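You operate a simulated robot arm through the tools that you are given. There is no shell and no other tool.

You are at the controls of a simulated robot arm. One attempt, no reset.

Task
Pack the grey tote on the packing bench top. At the end: the blue press pad is in the grey tote; the MID belt card from the packing bench top is in the grey tote; whatever was shut is shut again. Leave all else as you found it, and nothing knocked over (what rides in a drawer may roll over). Set down upright: belt card.

The check looks at the end state, three seconds after you hand in, the way a careful person would. Anything else that was tipped, shoved, dropped, spilled or broken makes it a failure.

Robot
A 7-joint arm with a two-finger parallel gripper, fixed in place. Base frame: the origin is at the foot of the arm, x ahead of it, y to its left, z up. Lengths are in mm, angles in rad, forces in N, time in s.
With the tool pointing down near the work surface it reaches from about 100 to 640 mm from the base axis. Its first joint turns from -1.152 to 1.152 rad. Payload 1.57 kg.
The tool frame sits at the grasp point between the pads (the TCP): z along the fingers, y along the line on which they close. The tips reach 30 mm beyond it. The gripper opens to 80 mm. The fingers are 17 mm wide and 12 mm thick; the gripper's body (40 by 82 mm) begins 80 mm behind the TCP.
Orientation is that of the tool frame in the base frame, as a unit quaternion [x, y, z, w]. With the fingers straight down and closing along the base's y, the tool's x points along the base's -x, its y along +y and its z along -z.

Tools
- The arm moves only by the tool send_rows. Its argument "targets" is a list of rows, each a list of 7 numbers: the shift along the base's x, y, z in mm, then the turn, a rotation vector about the base's x, y, z in rad, then the finger opening in mm, from 0 to 80. In form: [[dx, dy, dz, wx, wy, wz, jaw], ...]. A call has 1 to 20 rows; each row shifts and turns the commanded pose from where the row before left it. Each row takes 0.2 s and may step no farther than 50 mm and 0.15 rad from the row before; otherwise, or with a gripper value out of range, the whole call is refused. Where a pose cannot be reached the arm comes as near as it can. A force on the tool above 40 N (or 10 N above the force at the start of the call, whichever is more), or a blocked arm, ends the call early, and 0.2 s more pass. Each finger travels about 72 mm/s and halts on what it meets, pressing with about 20 N; the grip force reading is that of the motor and also rises with nothing between the fingers. The clock runs only during rows and for 0.2 s after the last one: add rows that do not move to give the fingers time. It gives the time, the measured TCP pose, the force on the tool (base axes), the opening and the grip force at its end, in the units of the frame above (readings bear some noise), with the torque about the TCP (base axes, N m) and any sound that the robot's microphone picked up, and new pictures: "pictures" is both (left out), scene, wrist or none.
- Cameras (640 x 400 px; columns grow to the right, rows downward): "scene" is fixed at [79, 433, 1412.7]; the picture's right is [-0.59, -0.81, 0.00], its down [-0.51, 0.37, -0.78] and it looks along [0.63, -0.46, -0.63] (base axes); focal length 306 px, centre (320, 200). "wrist" rides on the gripper at [72, -7, -122] in the tool frame; the picture's right is [0.09, 1.00, 0.00], its down [-0.84, 0.08, -0.54] and it looks along [-0.54, 0.05, 0.84] (tool axes); focal length 238 px, centre (320, 200).
- locate(camera, pixels): for up to 12 pixels [column, row] of the newest picture of that camera ("zoom" is the newest enlarged one), the place [x, y, z] in the base frame of the surface seen there, good to about 2 mm, but the place of the scene camera against the robot may be out by one fixed shift of up to 25 mm in any direction. The clock stands still meanwhile.
- zoom(camera, box): a new picture of the part [left, top, right, bottom] of that camera's present view, enlarged. The clock stands still meanwhile.
- job_done(): hands the job in; it is judged then, once.

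Open the gripper and draw the arm clear of the work before you hand the job in, unless the task says otherwise.

The tools are called after "Call:" as name(argument=value, ...) on one line, values as JSON. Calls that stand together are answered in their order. send_rows: Moves the arm, as the interface text tells. Its arguments: {"type":"object","properties":{"targets":{"type":"array","items":{"type":"array","items":{"type":"number"}}},"pictures":{"type":"string","enum":["both","scene","wrist","none"]}},"required":["targets"]} The other tools are called the same way: locate (camera, pixels) gives the place of the surface under pixels of a picture; zoom (camera, box) takes an enlarged picture of a part of a camera's view; job_done () hands the job in.

At the start:

```text
clock: 0.0
tcp_pos: [387.0, -12.9, 1183.3]
tcp_rot: [0.0, 1.0, 0.0, 0.0]
force: [0.7, 0.6, -0.6]
torque: [0.02, 0.01, 0.02]
width: 80.1
grasp_force: 0.1
```

scene: 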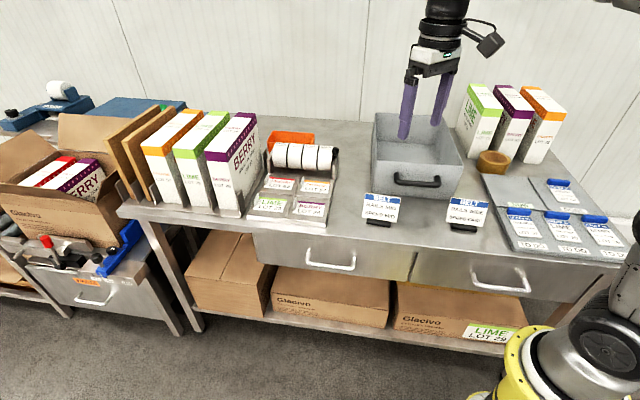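
wrist: 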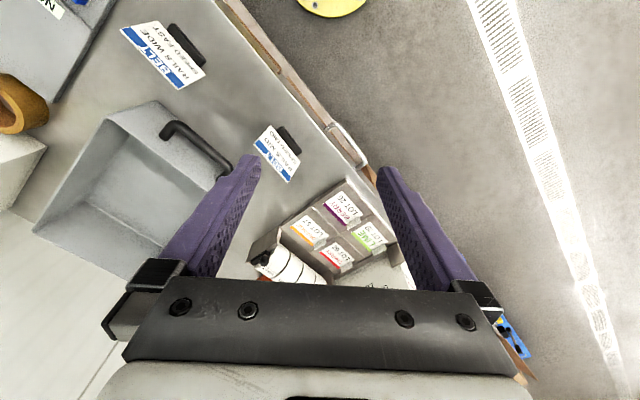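

The scene shows the tote near (415,155), two belt cards near (380,208) and (467,214), and drawers with handles at (330,262) and (500,283). I'll zoom in to read the labels and look for the blue press pad.

Call:
zoom(camera="scene", box=[340, 170, 520, 300])

Call:
zoom(camera="scene", box=[460, 140, 640, 270])

Call:
zoom(camera="scene", box=[0, 60, 200, 310])

Call:
zoom(camera="scene", box=[230, 110, 400, 240])

```text
3.08 times, centred on (430, 235) of scene
```

zoom: 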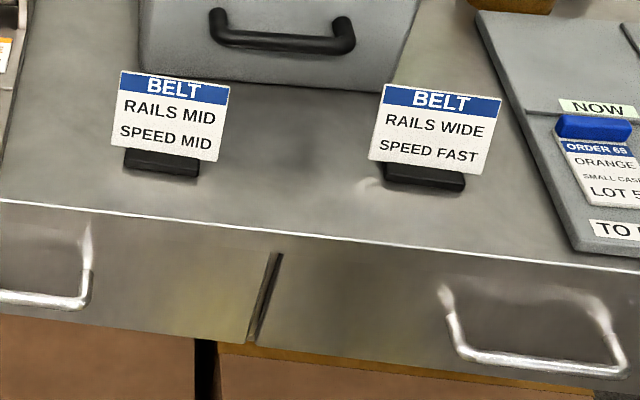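

```text
3.08 times, centred on (550, 205) of scene
```

zoom: 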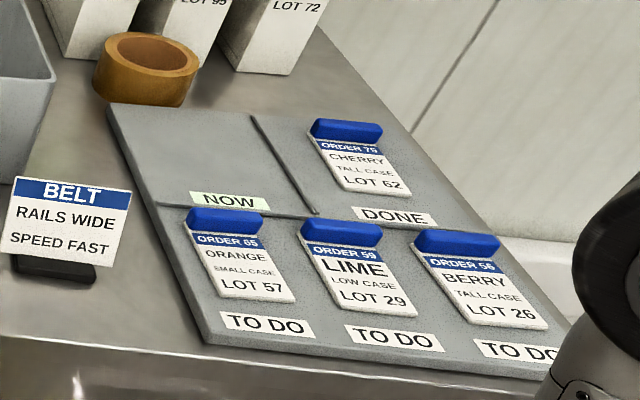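

```text
1.60 times, centred on (100, 185) of scene
```

zoom: 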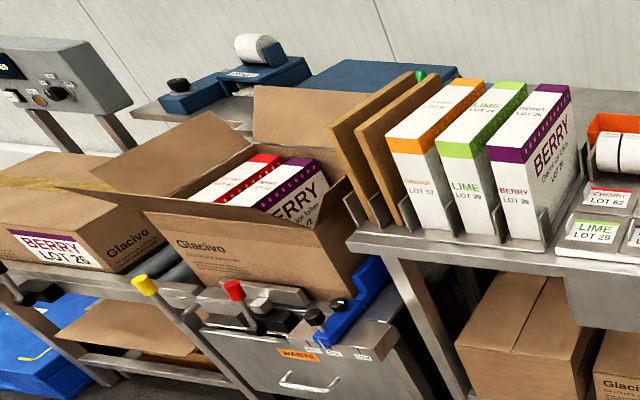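

```text
3.08 times, centred on (315, 175) of scene
```

zoom: 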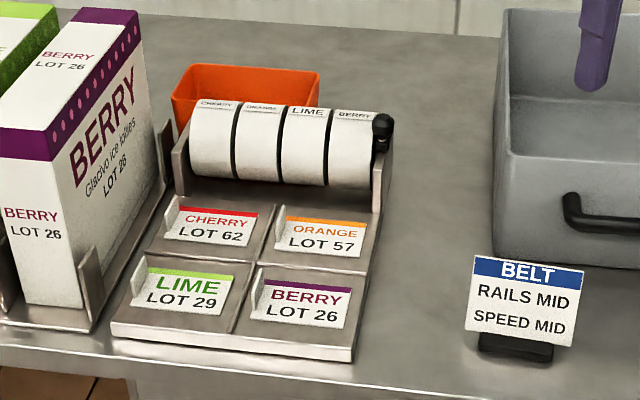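

The MID card is the left one at (380,208). No blue press pad is visible, so it is likely in a drawer; I'll measure the main features first.

Call:
locate(camera="scene", pixels=[[380, 200], [378, 222], [467, 208], [463, 228], [330, 266], [500, 289], [415, 182], [375, 115], [455, 150], [400, 160], [370, 235], [290, 230]])

Call:
locate(camera="wrist", pixels=[[278, 155], [288, 137], [160, 55], [185, 45], [190, 135], [345, 150], [340, 235], [100, 190], [290, 110], [300, 240], [130, 200], [375, 185]])

Call:
zoom(camera="wrist", box=[220, 60, 420, 290])

Call:
zoom(camera="scene", box=[240, 220, 560, 340])

```text
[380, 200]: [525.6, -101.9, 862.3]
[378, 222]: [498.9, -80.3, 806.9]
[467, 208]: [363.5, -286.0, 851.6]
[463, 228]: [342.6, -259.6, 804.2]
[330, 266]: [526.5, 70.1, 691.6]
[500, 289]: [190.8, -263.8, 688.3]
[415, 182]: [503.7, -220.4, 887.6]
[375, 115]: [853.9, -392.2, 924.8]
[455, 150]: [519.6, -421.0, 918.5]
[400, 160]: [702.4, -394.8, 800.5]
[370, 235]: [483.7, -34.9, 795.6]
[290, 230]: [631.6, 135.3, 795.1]
```

```text
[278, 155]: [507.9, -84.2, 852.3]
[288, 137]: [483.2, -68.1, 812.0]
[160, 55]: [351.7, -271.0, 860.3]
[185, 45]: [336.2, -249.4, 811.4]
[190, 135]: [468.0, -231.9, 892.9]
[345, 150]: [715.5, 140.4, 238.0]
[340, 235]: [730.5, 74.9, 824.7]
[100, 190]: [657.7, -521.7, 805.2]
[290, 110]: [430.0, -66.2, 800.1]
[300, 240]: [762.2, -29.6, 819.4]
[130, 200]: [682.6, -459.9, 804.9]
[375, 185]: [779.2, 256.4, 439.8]
```

```text
1.74 times, centred on (320, 175) of wrist
```

zoom: 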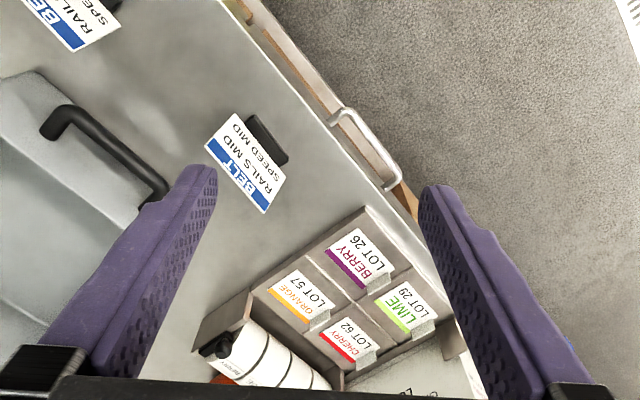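

```text
2.00 times, centred on (400, 280) of scene
```

zoom: 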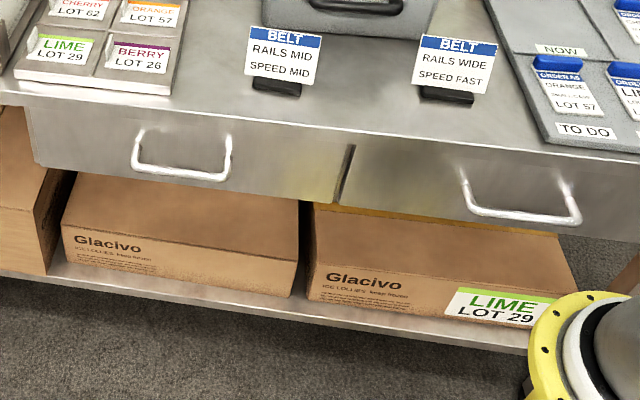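

The left drawer handle is visible in the wrist view around (345,145). I'll zoom on both handles to measure their shape and calibrate the cameras against each other.

Call:
zoom(camera="wrist", box=[310, 110, 390, 180])

```text
5.71 times, centred on (350, 145) of wrist
```

zoom: 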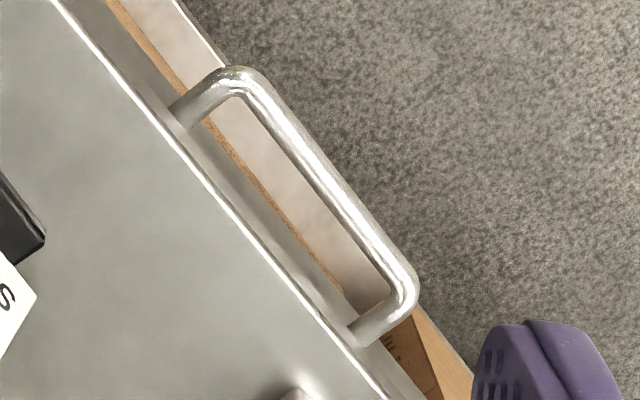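

Measuring the left handle bar, its posts, and the bench edge from this enlarged picture.

Call:
locate(camera="zoom", pixels=[[240, 85], [320, 175], [405, 295], [190, 112], [360, 332], [150, 105], [260, 245], [350, 365], [280, 278], [310, 165], [332, 185], [100, 180]])

Call:
zoom(camera="scene", box=[290, 225, 370, 285])

```text
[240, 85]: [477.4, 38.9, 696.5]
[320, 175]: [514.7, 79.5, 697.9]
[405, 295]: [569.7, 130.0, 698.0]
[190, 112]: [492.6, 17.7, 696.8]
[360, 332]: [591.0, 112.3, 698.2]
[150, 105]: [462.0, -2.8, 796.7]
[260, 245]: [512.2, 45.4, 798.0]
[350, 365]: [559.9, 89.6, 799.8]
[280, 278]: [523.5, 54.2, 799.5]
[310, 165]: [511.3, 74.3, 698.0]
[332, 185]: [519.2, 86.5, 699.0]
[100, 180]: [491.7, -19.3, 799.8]
```

```text
6.67 times, centred on (330, 255) of scene
```

zoom: 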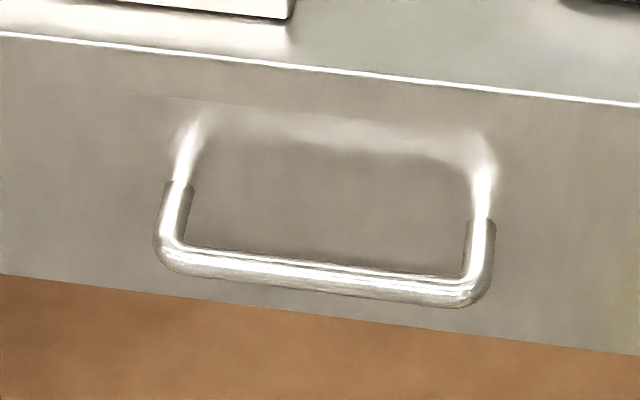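

The left handle bar runs from about (477,39,697) to (570,130,697), about 20 mm out from the bench edge. I'll turn the gripper 45° to align with the bench and descend in front of the bench, well clear, looking again on the way.

Call:
send_rows(targets=[[0, 25, -20, 0, 0, 0.13, 80], [0, 25, -30, 0, 0, 0.13, 80], [0, 25, -30, 0, 0, 0.13, 80], [0, 25, -30, 0, 0, 0.13, 80], [0, 25, -30, 0, 0, 0.13, 80], [0, 25, -30, 0, 0, 0.128, 80], [0, 0, 0, 0, 0, 0, 80]])

```text
clock: 1.6
tcp_pos: [387.5, 138.8, 1014.2]
tcp_rot: [-0.38, 0.925, -0.001, 0.0]
force: [-0.2, 0.6, 1.0]
torque: [0.0, -0.03, 0.01]
width: 80.0
grasp_force: 0.1
```

scene: 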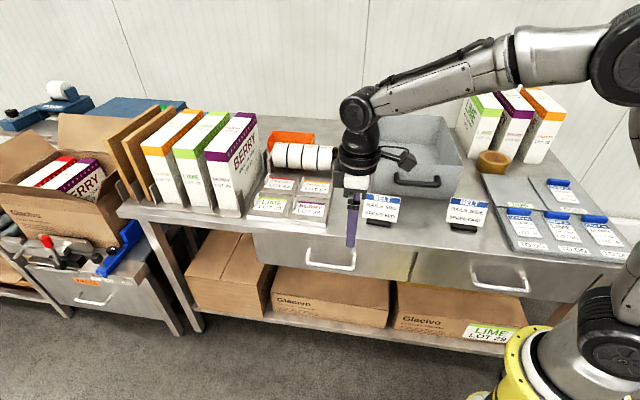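
wrist: 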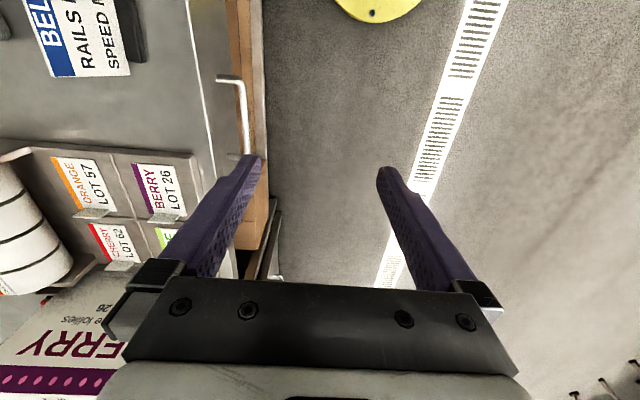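

The wrist view is now aligned with the bench; the handle appears at (240,100). I'll re-measure the handle and the bench edge from this nearer view.

Call:
zoom(camera="wrist", box=[170, 30, 290, 170])

Call:
locate(camera="wrist", pixels=[[190, 20], [198, 80], [205, 140], [211, 175], [218, 79], [240, 80], [243, 100], [246, 140], [225, 84], [225, 120], [241, 90], [246, 120]])

```text
2.86 times, centred on (230, 100) of wrist
```

zoom: 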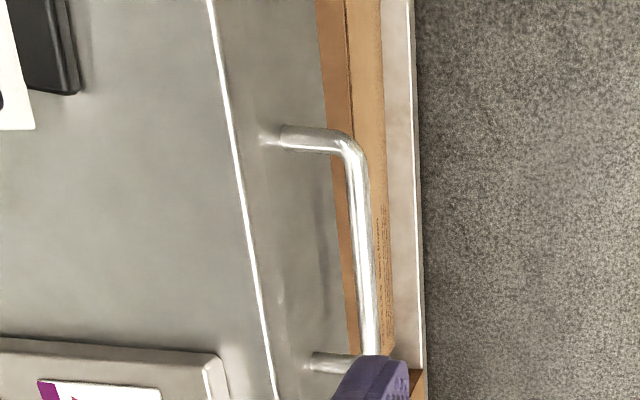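

```text
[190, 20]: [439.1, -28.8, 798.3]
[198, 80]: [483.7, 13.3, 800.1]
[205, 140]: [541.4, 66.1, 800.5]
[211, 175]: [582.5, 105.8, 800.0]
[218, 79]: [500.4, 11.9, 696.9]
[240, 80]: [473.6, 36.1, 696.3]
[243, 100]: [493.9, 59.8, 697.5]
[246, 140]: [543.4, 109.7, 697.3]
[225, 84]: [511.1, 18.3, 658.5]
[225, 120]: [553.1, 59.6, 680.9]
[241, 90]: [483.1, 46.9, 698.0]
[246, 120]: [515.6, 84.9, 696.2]
```

Drawer face is about 41 mm behind the bar. I'll check the bench angle using a long baseline in the scene picture.

Call:
locate(camera="scene", pixels=[[140, 216], [200, 222], [260, 229], [310, 233], [400, 242], [440, 247], [490, 252], [540, 257], [600, 262], [100, 240], [505, 240], [290, 140]])

Call:
zoom(camera="scene", box=[100, 180, 340, 300])

```text
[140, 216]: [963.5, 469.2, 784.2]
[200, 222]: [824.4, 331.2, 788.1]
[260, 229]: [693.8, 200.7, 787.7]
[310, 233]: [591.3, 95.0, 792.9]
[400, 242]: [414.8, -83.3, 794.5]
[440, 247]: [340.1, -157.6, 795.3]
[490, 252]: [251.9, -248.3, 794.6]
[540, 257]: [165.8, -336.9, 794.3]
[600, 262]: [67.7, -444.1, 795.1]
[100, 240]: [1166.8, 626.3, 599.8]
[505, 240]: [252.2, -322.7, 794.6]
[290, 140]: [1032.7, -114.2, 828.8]
```

```text
2.67 times, centred on (220, 240) of scene
```

zoom: 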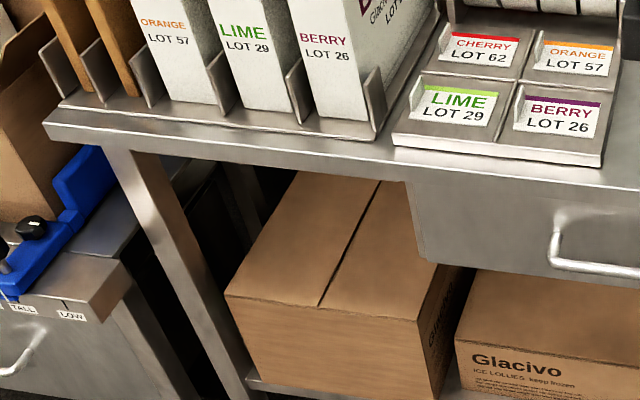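

The orange bin is out of reach (radius over 1 m), so the pad should be in a drawer; the left one is reachable. I'll tilt the tool 45° toward the drawer front and go to a pre-grasp about 80 mm short of the handle.

Call:
send_rows(targets=[[8, 0, -20, -0.0925, -0.0925, 0, 80], [12, 0, -40, -0.0925, -0.0925, 0, 80], [12, 0, -40, -0.0925, -0.0925, 0, 70], [12, 0, -40, -0.0925, -0.0925, 0, 60], [12, -1, -40, -0.0925, -0.0925, 0, 50], [15, -2, -40, -0.0925, -0.0925, 0, 50], [15, -1, -34, 0, 0, 0, 50], [0, 0, 0, 0, 0, 0, 50]])

```text
clock: 3.4
tcp_pos: [474.5, 135.0, 760.8]
tcp_rot: [-0.351, 0.855, -0.353, 0.148]
force: [0.5, 0.3, -0.9]
torque: [-0.02, 0.0, -0.01]
width: 50.1
grasp_force: 0.1
```

scene: 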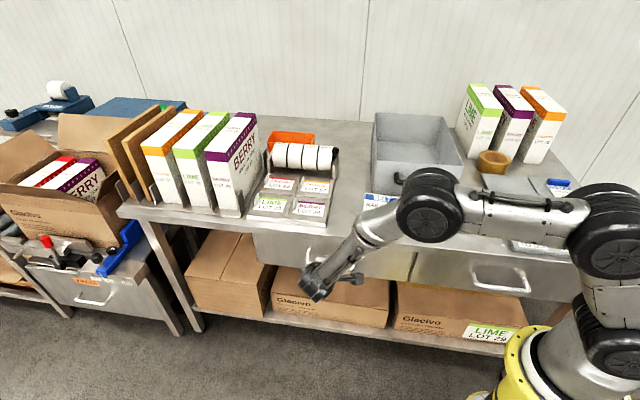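
wrist: 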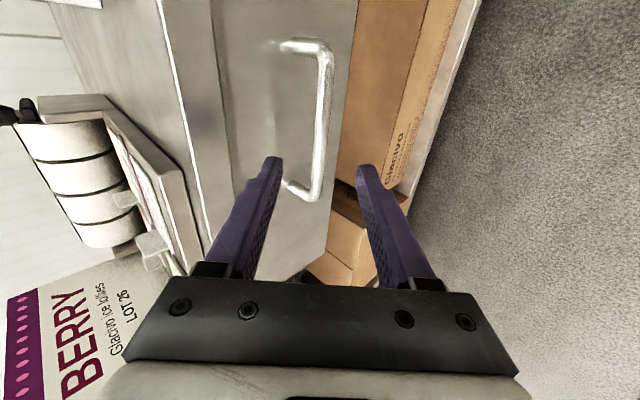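

The fingers are lined up with the handle at (325,120), straddling it. I'll measure the bar from here and check the arm's clearance from the bench cards.

Call:
locate(camera="wrist", pixels=[[322, 60], [321, 100], [320, 140], [318, 180], [326, 100], [328, 60], [285, 46], [290, 190], [240, 100], [300, 120], [212, 60], [183, 60]])

Call:
locate(camera="scene", pixels=[[435, 185], [430, 215], [405, 240], [380, 225], [500, 200], [360, 245]])

Call:
zoom(camera="scene", box=[280, 130, 560, 310])

```text
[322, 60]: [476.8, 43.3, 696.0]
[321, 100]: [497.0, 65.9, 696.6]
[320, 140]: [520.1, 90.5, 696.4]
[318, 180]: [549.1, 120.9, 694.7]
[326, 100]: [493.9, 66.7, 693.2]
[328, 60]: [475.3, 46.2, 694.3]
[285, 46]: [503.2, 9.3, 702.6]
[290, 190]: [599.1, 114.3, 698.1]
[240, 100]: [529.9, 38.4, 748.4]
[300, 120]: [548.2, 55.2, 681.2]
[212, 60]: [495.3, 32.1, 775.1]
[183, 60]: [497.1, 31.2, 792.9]
```

```text
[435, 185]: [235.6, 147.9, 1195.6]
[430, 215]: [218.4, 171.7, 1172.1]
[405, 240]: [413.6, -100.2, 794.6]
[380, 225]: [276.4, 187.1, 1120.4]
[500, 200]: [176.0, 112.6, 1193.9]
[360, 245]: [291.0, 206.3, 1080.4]
```

```text
2.22 times, centred on (420, 220) of scene
```

zoom: 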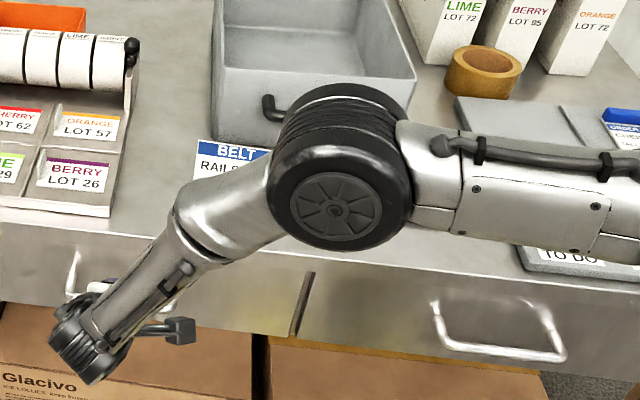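

The bar centre is about (521,90,692) and the arm's links are far above the bench. I'll advance 80 mm along the tool axis with the jaw at 40 so the fingers straddle the bar.

Call:
send_rows(targets=[[10, -10, -15, 0, 0, 0, 40], [10, -10, -15, 0, 0, 0, 40], [10, -10, -15, 0, 0, 0, 40], [10, -10, -14, 0, 0, 0, 40], [0, 0, 0, 0, 0, 0, 40]])

```text
clock: 4.6
tcp_pos: [512.3, 95.5, 699.6]
tcp_rot: [-0.35, 0.855, -0.353, 0.148]
force: [0.4, -0.6, -0.9]
torque: [0.0, 0.0, 0.0]
width: 39.8
grasp_force: 0.0
```

scene: 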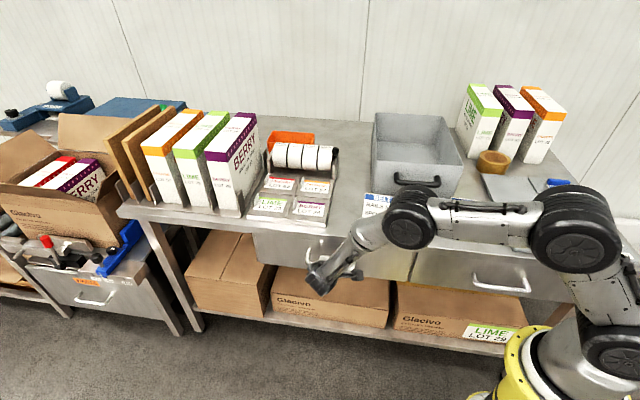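
wrist: 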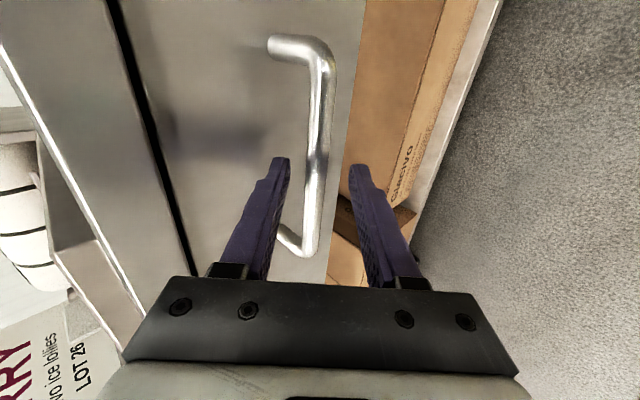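

The bar sits centred between the fingers at (318,160). I'll close the gripper on it.

Call:
send_rows(targets=[[0, 0, 0, 0, 0, 0, 20], [0, 0, 0, 0, 0, 0, 5], [0, 0, 0, 0, 0, 0, 5], [0, 0, 0, 0, 0, 0, 5]], pictures="wrist")

```text
clock: 5.6
tcp_pos: [513.4, 94.9, 703.4]
tcp_rot: [-0.349, 0.855, -0.354, 0.149]
force: [-0.3, -8.0, 17.7]
torque: [-0.41, 0.09, -0.23]
width: 13.6
grasp_force: 30.2
```

wrist: 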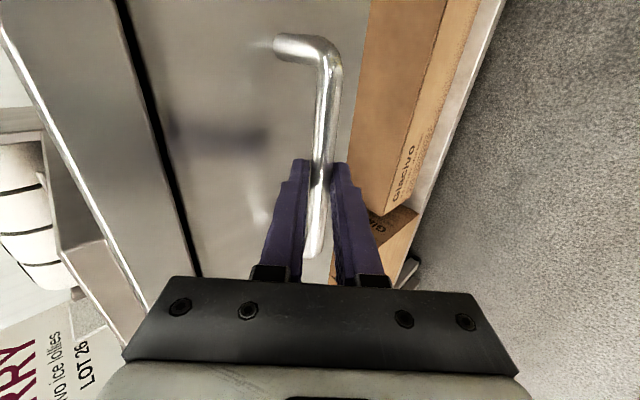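

The bar is held (13.6 mm wide). I'll relieve the vertical strain slightly and pull the drawer out along (-0.707, 0.707), starting slowly.

Call:
send_rows(targets=[[0, 0, 3, 0, 0, 0, 5], [-5, 5, 0, 0, 0, 0, 5], [-8, 8, 0, 0, 0, 0, 5], [-10, 10, 0, 0, 0, 0, 5], [-10, 10, 0, 0, 0, 0, 5], [-10, 10, 0, 0, 0, 0, 5]])

```text
clock: 7.0
tcp_pos: [470.2, 136.7, 703.7]
tcp_rot: [-0.352, 0.855, -0.352, 0.147]
force: [5.2, 3.0, -8.9]
torque: [-0.11, 0.27, -0.26]
width: 13.3
grasp_force: 30.3
```

scene: 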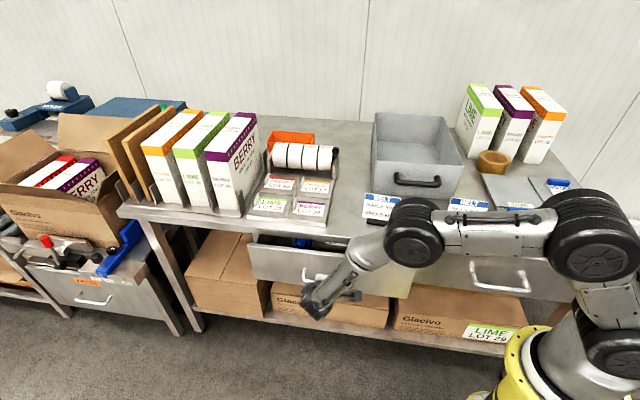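
wrist: 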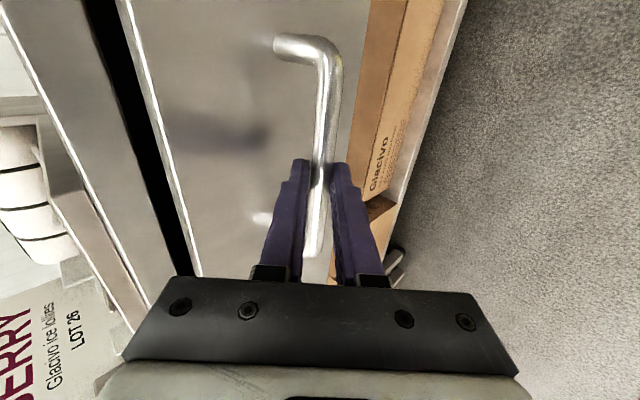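

The drawer is sliding open 60 mm and something blue is visible in it at (300,242). I'll keep pulling.

Call:
send_rows(targets=[[-10, 10, -1, 0, 0, 0, 5], [-12, 12, 0, 0, 0, 0, 5], [-12, 12, 0, 0, 0, 0, 5], [-12, 12, 0, 0, 0, 0, 5], [-12, 12, 0, 0, 0, 0, 5], [-12, 12, 0, 0, 0, 0, 5], [-10, 10, 0, 0, 0, 0, 5], [-8, 8, 0, 0, 0, 0, 5]])

```text
clock: 8.8
tcp_pos: [381.5, 224.3, 703.1]
tcp_rot: [-0.35, 0.855, -0.352, 0.149]
force: [7.6, 6.1, 8.1]
torque: [0.18, -0.25, 0.37]
width: 13.7
grasp_force: 30.3
```

scene: 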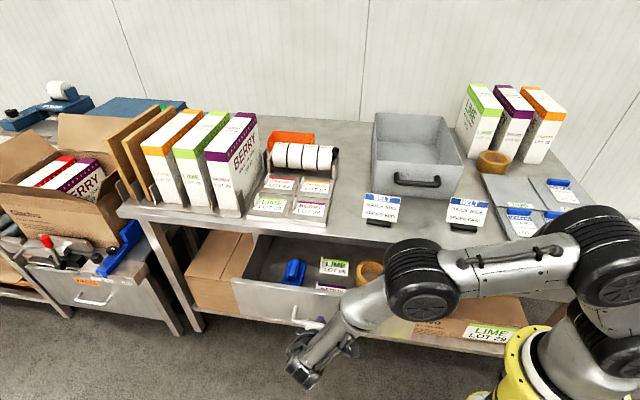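
wrist: 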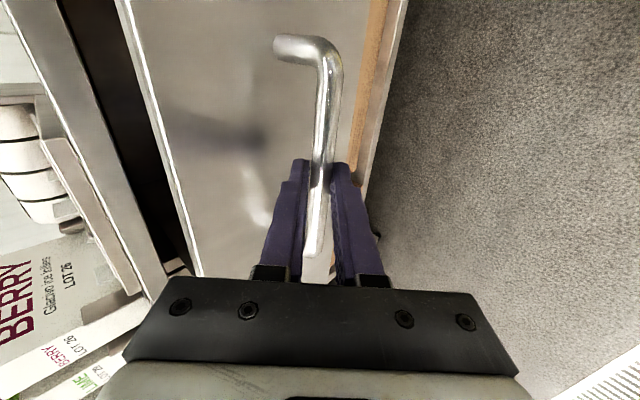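

The drawer is open about 185 mm and shows a blue item at (294,272), label cards and a tape roll. I'll zoom in.

Call:
zoom(camera="scene", box=[220, 220, 420, 340])

Call:
locate(camera="scene", pixels=[[294, 272], [288, 264], [300, 262], [300, 282], [285, 280], [270, 270], [320, 290], [250, 260], [234, 283], [335, 266], [370, 272], [285, 255]])

```text
3.20 times, centred on (320, 280) of scene
```

zoom: 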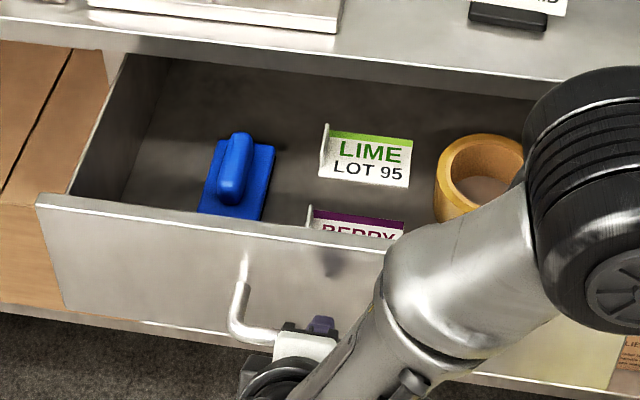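

```text
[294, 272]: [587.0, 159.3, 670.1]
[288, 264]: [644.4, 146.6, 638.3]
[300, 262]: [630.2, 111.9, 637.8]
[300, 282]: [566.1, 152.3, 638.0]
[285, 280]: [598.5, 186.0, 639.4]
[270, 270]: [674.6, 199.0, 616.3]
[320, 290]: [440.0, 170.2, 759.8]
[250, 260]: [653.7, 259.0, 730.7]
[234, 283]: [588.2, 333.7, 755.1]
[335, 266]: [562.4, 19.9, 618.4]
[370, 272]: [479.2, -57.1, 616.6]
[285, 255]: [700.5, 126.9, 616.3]
```

It's the blue press pad: a flat base with an upright grip knob, at the left of the drawer. I'll pull the drawer a little more for clearance from the bench edge, stopping if it resists.

Call:
send_rows(targets=[[-7, 7, 0, 0, 0, 0, 5], [-7, 7, 0, 0, 0, 0, 5], [-7, 7, 0, 0, 0, 0, 5], [-7, 7, 0, 0, 0, 0, 5], [0, 0, 0, 0, 0, 0, 5]])

```text
clock: 10.0
tcp_pos: [355.1, 253.6, 701.6]
tcp_rot: [-0.351, 0.854, -0.354, 0.148]
force: [5.2, 3.5, 20.3]
torque: [-0.18, -0.26, 0.25]
width: 13.6
grasp_force: 30.2
```

scene: 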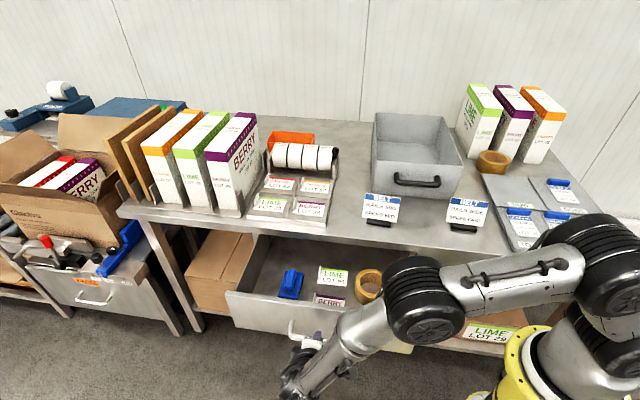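
wrist: 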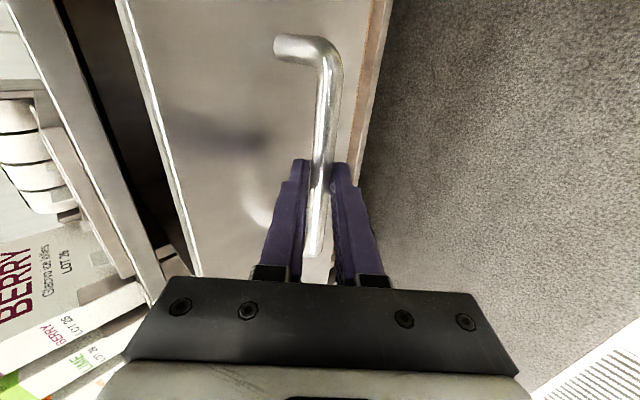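

The drawer is now out 224 mm. I'll release the handle and back out along the tool axis, then rise.

Call:
send_rows(targets=[[0, 0, 0, 0, 0, 0, 25], [0, 0, 0, 0, 0, 0, 40], [0, 0, 0, 0, 0, 0, 40], [-10, 10, 14, 0, 0, 0, 40], [-12, 12, 17, 0, 0, 0, 40], [-12, 12, 17, 0, 0, 0, 40], [-6, 6, 30, 0, 0, 0, 40], [0, 0, 40, 0, 0, 0, 40], [0, 0, 40, 0, 0, 0, 40], [0, 0, 40, 0, 0, 0, 40]])

```text
clock: 12.2
tcp_pos: [315.8, 295.4, 900.7]
tcp_rot: [-0.35, 0.855, -0.354, 0.148]
force: [-0.1, -0.7, 0.7]
torque: [0.02, 0.01, 0.0]
width: 39.8
grasp_force: 0.1
```

scene: 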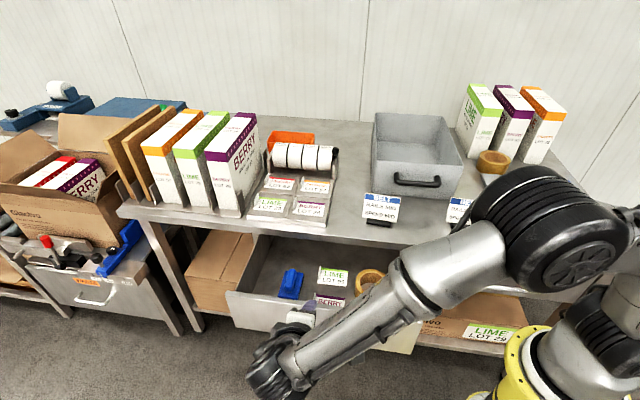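
wrist: 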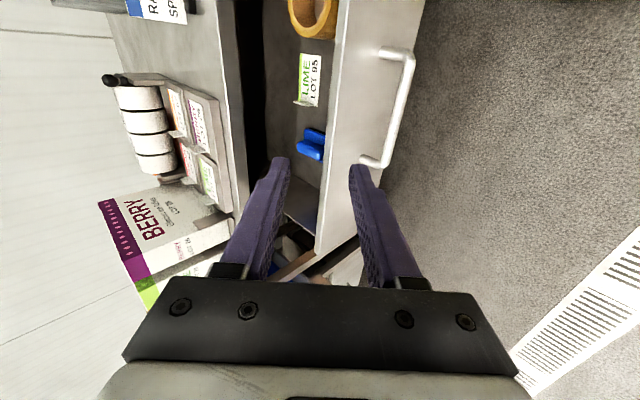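

Clear of the handle. Now I'll bring the tool back to vertical and turn it so the fingers close along the bench direction, while moving over the pad at a safe height.

Call:
send_rows(targets=[[0, 0, 8, 0.0925, 0.0925, 0, 60], [0, 0, 8, 0.0925, 0.0925, 0, 80], [0, 0, 8, 0.0925, 0.0925, 0, 80], [0, 0, 8, 0.0925, 0.0925, 0, 80], [0, 0, 8, 0.0925, 0.0925, 0, 80], [0, 0, 8, 0.0925, 0.0925, 0, 80], [18, -8, 0, 0, 0, -0.1428, 80], [18, -8, 0, 0, 0, -0.1428, 80], [18, -8, 0, 0, 0, -0.1428, 80], [18, -8, 0, 0, 0, -0.1428, 80], [18, -8, 0, 0, 0, -0.1428, 80], [18, -8, 0, 0, 0, -0.1428, 80], [18, -8, 0, 0, 0, -0.1428, 80], [18, -8, 0, 0, 0, -0.1428, 80], [18, -8, 0, 0, 0, -0.1428, 80], [18, -8, 0, 0, 0, -0.1428, 80], [18, -8, 0, 0, 0, -0.1428, 80], [0, 0, 0, 0, 0, 0, 80]])

```text
clock: 16.0
tcp_pos: [513.6, 204.5, 947.2]
tcp_rot: [0.387, 0.922, 0.001, 0.0]
force: [0.5, 0.0, 0.6]
torque: [0.01, 0.02, -0.01]
width: 79.9
grasp_force: 0.0
```

scene: 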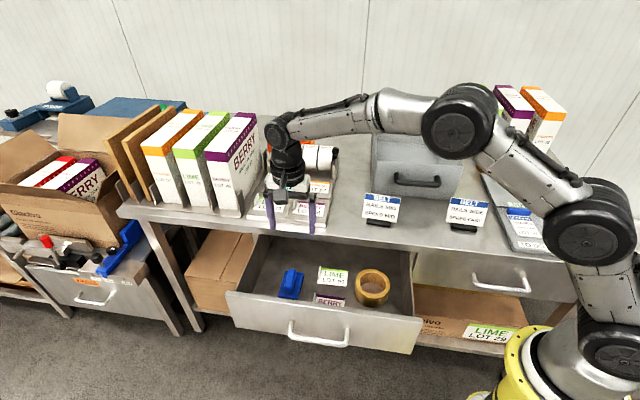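
wrist: 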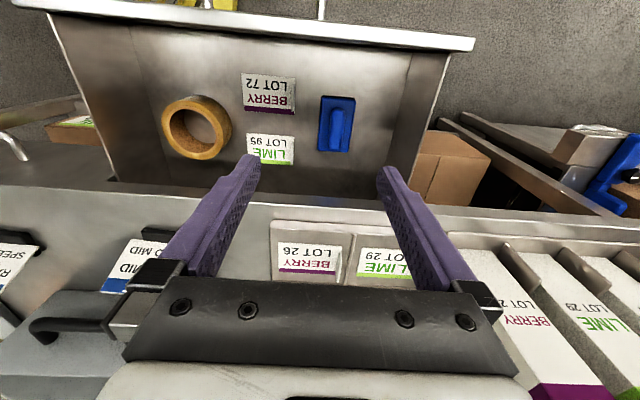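

The wrist camera sees the pad at (337,125) with its knob at (340,130). I'll zoom and measure it.

Call:
zoom(camera="wrist", box=[280, 80, 400, 170])

```text
4.44 times, centred on (340, 125) of wrist
```

zoom: 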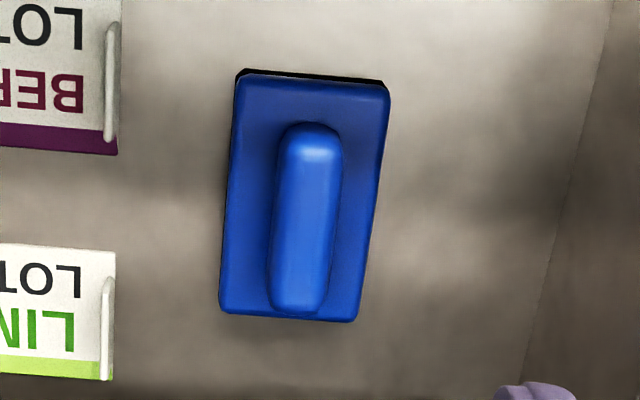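

Call:
locate(camera="zoom", pixels=[[310, 145], [305, 220], [300, 290], [275, 220], [338, 220], [245, 85], [382, 95], [225, 310], [350, 315], [450, 250], [180, 200], [307, 180]])

Call:
locate(camera="wrist", pixels=[[60, 20], [470, 40], [200, 30], [400, 45], [270, 205], [500, 212], [300, 240], [380, 262], [150, 190], [520, 260], [300, 225], [240, 212]])

```text
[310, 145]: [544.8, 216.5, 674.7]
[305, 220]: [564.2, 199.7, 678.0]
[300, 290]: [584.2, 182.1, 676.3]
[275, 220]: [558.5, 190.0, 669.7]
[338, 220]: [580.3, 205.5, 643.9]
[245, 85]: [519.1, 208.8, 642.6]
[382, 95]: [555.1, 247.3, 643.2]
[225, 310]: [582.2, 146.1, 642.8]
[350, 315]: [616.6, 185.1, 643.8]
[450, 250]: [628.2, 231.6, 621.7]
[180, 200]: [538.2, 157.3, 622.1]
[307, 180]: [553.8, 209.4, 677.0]
```

```text
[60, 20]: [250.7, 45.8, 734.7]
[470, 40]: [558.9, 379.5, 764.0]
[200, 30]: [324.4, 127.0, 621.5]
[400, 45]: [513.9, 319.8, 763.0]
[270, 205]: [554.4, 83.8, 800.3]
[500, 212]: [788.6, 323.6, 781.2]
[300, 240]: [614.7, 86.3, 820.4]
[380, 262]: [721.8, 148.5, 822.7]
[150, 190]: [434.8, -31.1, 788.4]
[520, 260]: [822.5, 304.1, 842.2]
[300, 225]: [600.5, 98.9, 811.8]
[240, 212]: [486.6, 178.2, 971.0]
```

The pad's knob centre is about (565,199), top z 678, base top z 643, base about 53×89 mm. I'll move above it, keeping the jaw open, and descend partway.

Call:
send_rows(targets=[[13, -2, -10, 0, 0, 0, 80], [13, -2, -40, 0, 0, 0, 80], [13, -2, -45, 0, 0, 0, 70], [12, -1, -45, 0, 0, 0, 60], [0, 0, -40, 0, 0, 0, 60], [0, 0, -20, 0, 0, 0, 60], [0, 0, 0, 0, 0, 0, 60]])

```text
clock: 17.6
tcp_pos: [564.9, 198.2, 750.9]
tcp_rot: [0.386, 0.922, 0.0, 0.0]
force: [0.2, 0.6, 0.4]
torque: [0.0, 0.0, -0.03]
width: 60.0
grasp_force: 0.1
```

scene: 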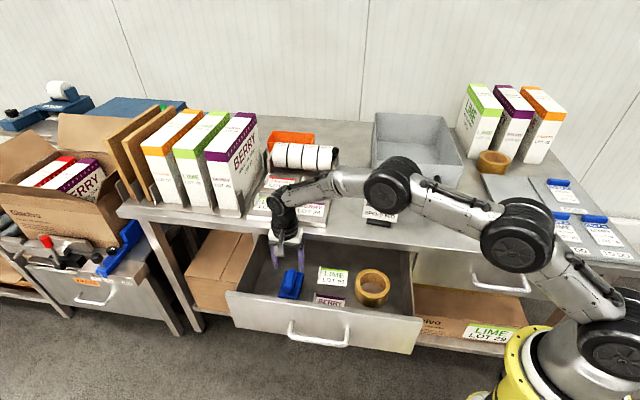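
wrist: 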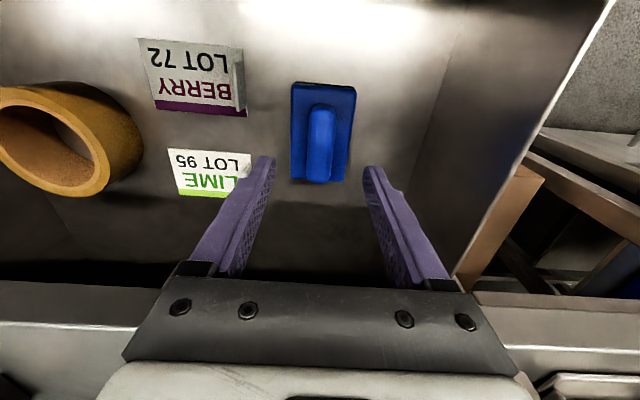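

Fingers straddle the knob well at (320,145). I'll re-measure the knob from here and check the forearm's clearance over the bench.

Call:
locate(camera="wrist", pixels=[[320, 115], [320, 145], [318, 178], [309, 145], [332, 145], [295, 85], [352, 90], [345, 180], [293, 178]])

Call:
locate(camera="scene", pixels=[[390, 205], [385, 185], [350, 190], [310, 190], [285, 205], [285, 225], [440, 205], [340, 197], [285, 238]])

Call:
zoom(camera="scene", box=[230, 140, 470, 300])

```text
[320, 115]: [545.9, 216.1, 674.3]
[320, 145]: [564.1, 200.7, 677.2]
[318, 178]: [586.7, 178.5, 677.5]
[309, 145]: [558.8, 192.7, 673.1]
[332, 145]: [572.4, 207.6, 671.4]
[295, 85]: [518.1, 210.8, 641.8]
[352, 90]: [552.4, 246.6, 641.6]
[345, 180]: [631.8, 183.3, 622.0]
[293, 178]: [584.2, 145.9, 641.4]
```

```text
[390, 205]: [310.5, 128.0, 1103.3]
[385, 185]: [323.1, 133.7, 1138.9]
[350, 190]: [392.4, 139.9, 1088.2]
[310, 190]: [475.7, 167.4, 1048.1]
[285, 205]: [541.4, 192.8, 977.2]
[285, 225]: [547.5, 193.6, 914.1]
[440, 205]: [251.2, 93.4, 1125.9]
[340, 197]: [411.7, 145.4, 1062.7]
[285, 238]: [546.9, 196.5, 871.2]
```

```text
2.50 times, centred on (350, 220) of scene
```

zoom: 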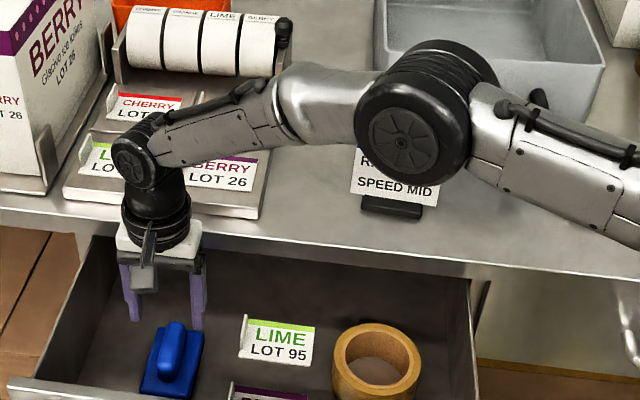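

The arm is well above the bench. The knob centre is (566,198); I'll descend 73 mm so the tips sit just above the pad's base, then close.

Call:
send_rows(targets=[[1, 0, -25, 0, 0, 0, 60], [0, 0, -25, 0, 0, 0, 60], [0, 0, -15, 0, 0, 0, 60], [0, 0, -8, 0, 0, 0, 60], [0, 0, 0, 0, 0, 0, 60]])

```text
clock: 18.8
tcp_pos: [566.1, 197.2, 674.9]
tcp_rot: [0.386, 0.922, 0.0, 0.0]
force: [0.4, 0.0, -0.1]
torque: [0.03, -0.01, 0.0]
width: 59.9
grasp_force: 0.0
```

scene: 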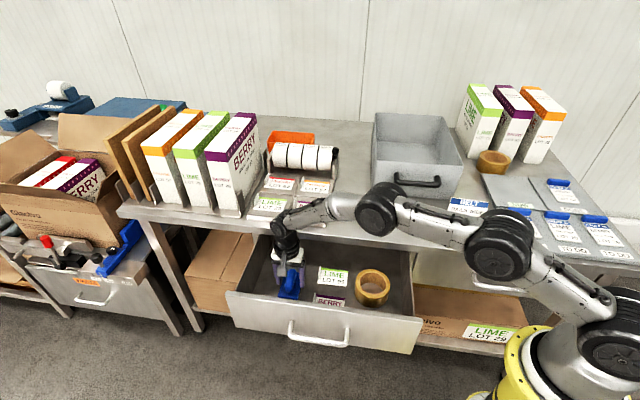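
wrist: 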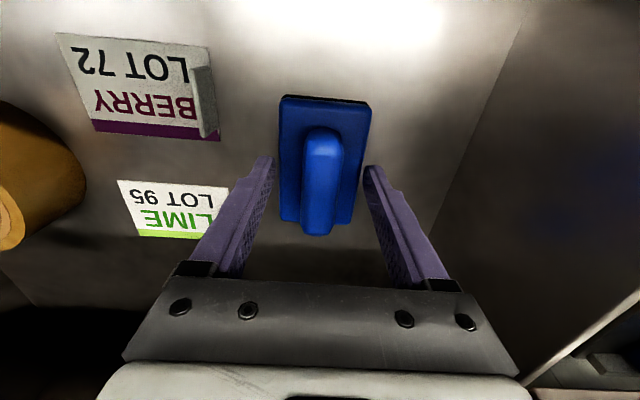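

At z 675 with no contact force. I'll rise 3 mm for margin over the base and close on the knob.

Call:
send_rows(targets=[[0, 0, 3, 0, 0, 0, 45], [0, 0, 0, 0, 0, 0, 30], [0, 0, 0, 0, 0, 0, 15], [0, 0, 0, 0, 0, 0, 10], [0, 0, 0, 0, 0, 0, 10]], pictures="wrist")

```text
clock: 20.0
tcp_pos: [565.5, 198.0, 678.6]
tcp_rot: [0.386, 0.922, 0.001, -0.001]
force: [0.1, -0.2, -0.3]
torque: [-0.02, -0.02, 0.01]
width: 23.7
grasp_force: 20.1
```

wrist: 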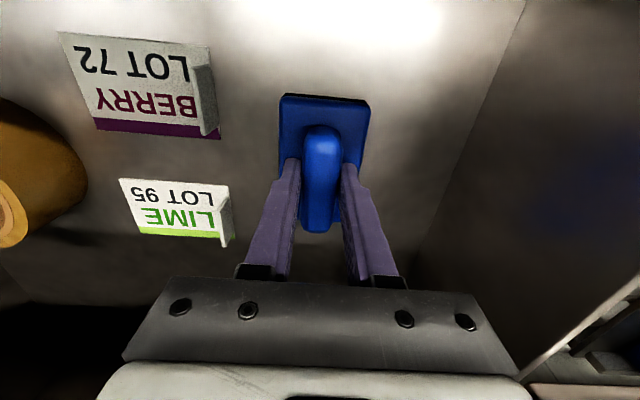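

The knob is gripped (23.7 mm). I'll lift straight up out of the drawer, gently at first.

Call:
send_rows(targets=[[0, 0, 8, 0, 0, 0, 10], [0, 0, 15, 0, 0, 0, 10], [0, 0, 25, 0, 0, 0, 10], [0, 0, 30, 0, 0, 0, 10], [0, 0, 30, 0, 0, 0, 10], [0, 0, 35, 0, 0, 0, 10], [0, 0, 40, 0, 0, 0, 10], [0, 0, 40, 0, 0, 0, 10], [0, 0, 40, 0, 0, 0, 10], [0, 0, 40, 0, 0, 0, 10], [0, 0, 40, 0, 0, 0, 10]])

```text
clock: 22.4
tcp_pos: [565.0, 199.6, 1018.8]
tcp_rot: [0.385, 0.923, -0.002, -0.001]
force: [0.8, -0.4, -1.5]
torque: [0.0, 0.02, -0.01]
width: 23.5
grasp_force: 19.9
```

scene: 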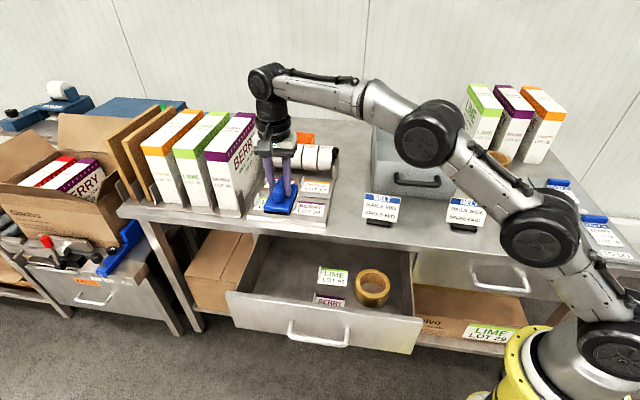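
wrist: 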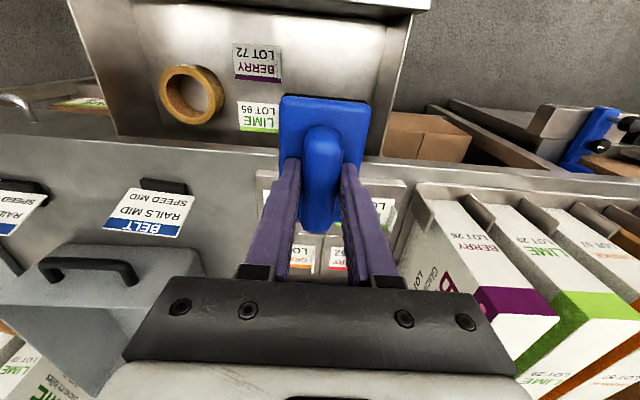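

The pad is held securely and nothing else in the drawer moved. Next I'll measure the tote rim and floor to plan the placing.

Call:
zoom(camera="scene", box=[350, 100, 480, 210])

Call:
locate(camera="wrist", pixels=[[65, 243], [190, 250], [200, 270], [10, 310], [100, 265], [150, 210], [165, 187], [145, 270], [28, 220], [60, 300], [10, 290], [110, 380]])

```text
3.64 times, centred on (415, 155) of scene
```

zoom: 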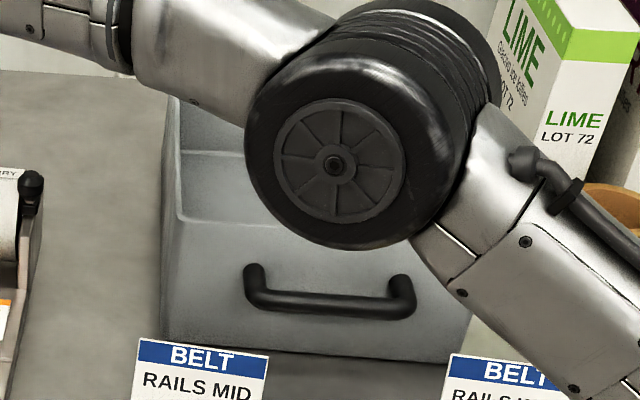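

```text
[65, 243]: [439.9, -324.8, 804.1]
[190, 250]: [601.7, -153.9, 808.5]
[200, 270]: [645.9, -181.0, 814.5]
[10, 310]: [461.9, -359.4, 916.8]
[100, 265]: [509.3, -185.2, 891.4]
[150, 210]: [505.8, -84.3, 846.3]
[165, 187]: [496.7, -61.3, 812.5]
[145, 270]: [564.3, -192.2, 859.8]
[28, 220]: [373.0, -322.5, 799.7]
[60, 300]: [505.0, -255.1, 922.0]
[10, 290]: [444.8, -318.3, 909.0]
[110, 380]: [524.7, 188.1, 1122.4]
```

Tote front rim is at about z 922, its front wall about 537 mm in along the bench normal. I'll carry the pad high over the bench toward the tote to look into it from above.

Call:
send_rows(targets=[[-7, -20, 10, 0, 0, 0, 10], [-7, -35, 10, 0, 0, 0, 10], [-7, -38, 10, 0, 0, 0, 10], [-7, -38, 10, 0, 0, 0, 10], [-7, -38, 5, 0, 0, 0, 10], [-7, -38, 5, 0, 0, 0, 10], [-7, -38, 5, 0, 0, 0, 10], [-7, -38, 5, 0, 0, 0, 10], [-7, -38, 0, 0, 0, 0, 10], [-7, -38, 0, 0, 0, 0, 10], [-7, -38, 0, 0, 0, 0, 10], [-7, -35, 0, 0, 0, 0, 10], [0, -20, 0, 0, 0, 0, 10], [0, 0, 0, 0, 0, 0, 10]])

```text
clock: 25.4
tcp_pos: [481.4, -251.8, 1078.7]
tcp_rot: [0.386, 0.922, 0.0, 0.0]
force: [-0.9, -0.3, -1.7]
torque: [-0.01, -0.02, 0.01]
width: 23.7
grasp_force: 20.1
```

scene: 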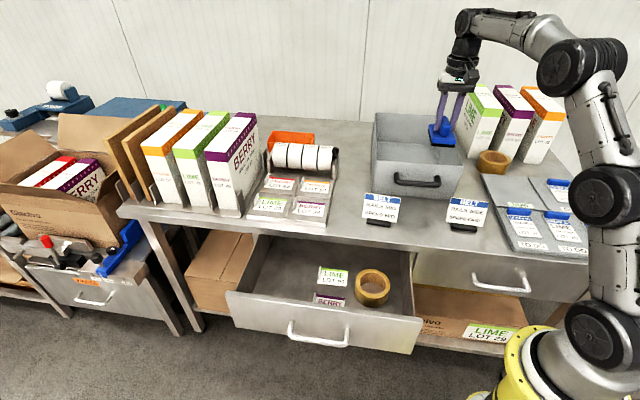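
wrist: 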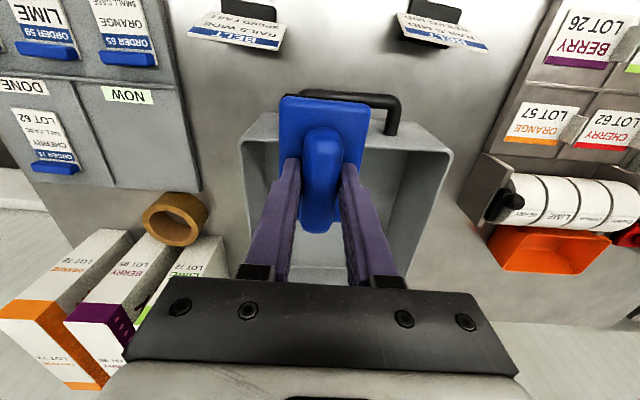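

The tote is in full view of the wrist camera. I'll measure rim and floor points.

Call:
locate(camera="wrist", pixels=[[241, 143], [272, 116], [405, 128], [449, 155], [410, 275], [425, 210], [265, 240], [250, 200], [390, 240], [310, 250], [395, 200], [375, 160]])

Call:
zoom(camera="wrist", box=[220, 80, 470, 290])

```text
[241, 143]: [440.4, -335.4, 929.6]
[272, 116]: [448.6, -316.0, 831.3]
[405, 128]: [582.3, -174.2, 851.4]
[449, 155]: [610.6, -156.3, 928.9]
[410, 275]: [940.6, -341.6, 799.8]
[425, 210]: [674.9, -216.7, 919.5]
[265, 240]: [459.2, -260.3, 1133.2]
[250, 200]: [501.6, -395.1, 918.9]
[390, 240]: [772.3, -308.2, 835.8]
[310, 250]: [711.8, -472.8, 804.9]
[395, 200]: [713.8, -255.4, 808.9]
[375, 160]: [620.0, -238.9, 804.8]
```

```text
1.90 times, centred on (345, 185) of wrist
```

zoom: 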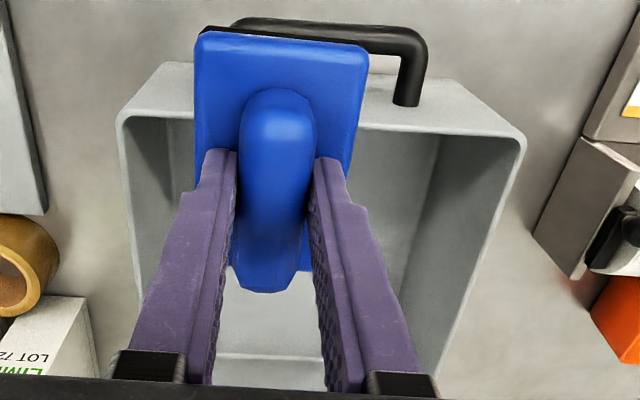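

Tote interior spans roughly t 80–322 along the bench and starts at n≈-545, floor z≈805. Before placing, I'll measure the MID card to plan where both items go.

Call:
zoom(camera="scene", box=[355, 185, 405, 235])

```text
8.00 times, centred on (380, 210) of scene
```

zoom: 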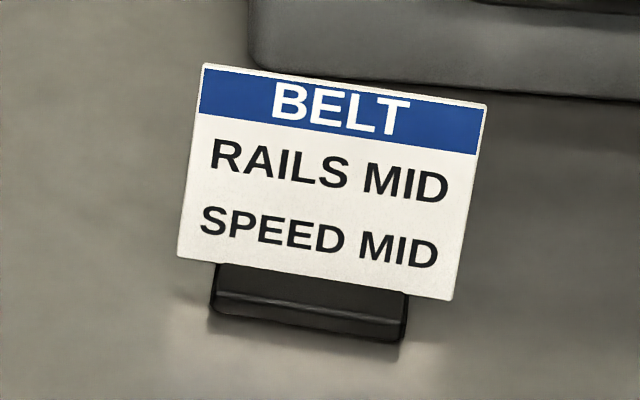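

Call:
locate(camera="zoom", pixels=[[207, 70], [480, 110], [182, 253], [448, 295], [340, 90], [315, 268], [220, 285], [400, 305], [215, 312], [400, 335], [310, 310], [330, 180]])

Call:
locate(camera="wrist", pixels=[[402, 35], [485, 48], [410, 18], [485, 40], [415, 5], [455, 15], [190, 30], [275, 48], [225, 5], [270, 15], [430, 8], [440, 40]])

```text
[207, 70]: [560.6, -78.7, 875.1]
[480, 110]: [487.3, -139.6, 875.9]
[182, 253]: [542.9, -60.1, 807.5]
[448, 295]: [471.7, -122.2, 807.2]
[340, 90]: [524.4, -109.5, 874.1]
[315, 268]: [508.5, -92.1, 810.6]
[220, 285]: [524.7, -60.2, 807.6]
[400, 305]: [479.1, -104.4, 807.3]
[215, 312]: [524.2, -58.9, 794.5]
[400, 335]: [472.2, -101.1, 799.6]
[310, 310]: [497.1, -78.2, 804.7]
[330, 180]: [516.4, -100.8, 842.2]
```

```text
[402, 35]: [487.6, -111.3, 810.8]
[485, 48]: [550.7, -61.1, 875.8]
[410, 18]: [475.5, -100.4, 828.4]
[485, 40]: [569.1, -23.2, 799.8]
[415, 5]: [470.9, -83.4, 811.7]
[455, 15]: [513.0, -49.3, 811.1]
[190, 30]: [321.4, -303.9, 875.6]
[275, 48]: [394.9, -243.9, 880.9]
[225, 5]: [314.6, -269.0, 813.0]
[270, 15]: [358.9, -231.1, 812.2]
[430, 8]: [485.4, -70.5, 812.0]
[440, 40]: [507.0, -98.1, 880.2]
```

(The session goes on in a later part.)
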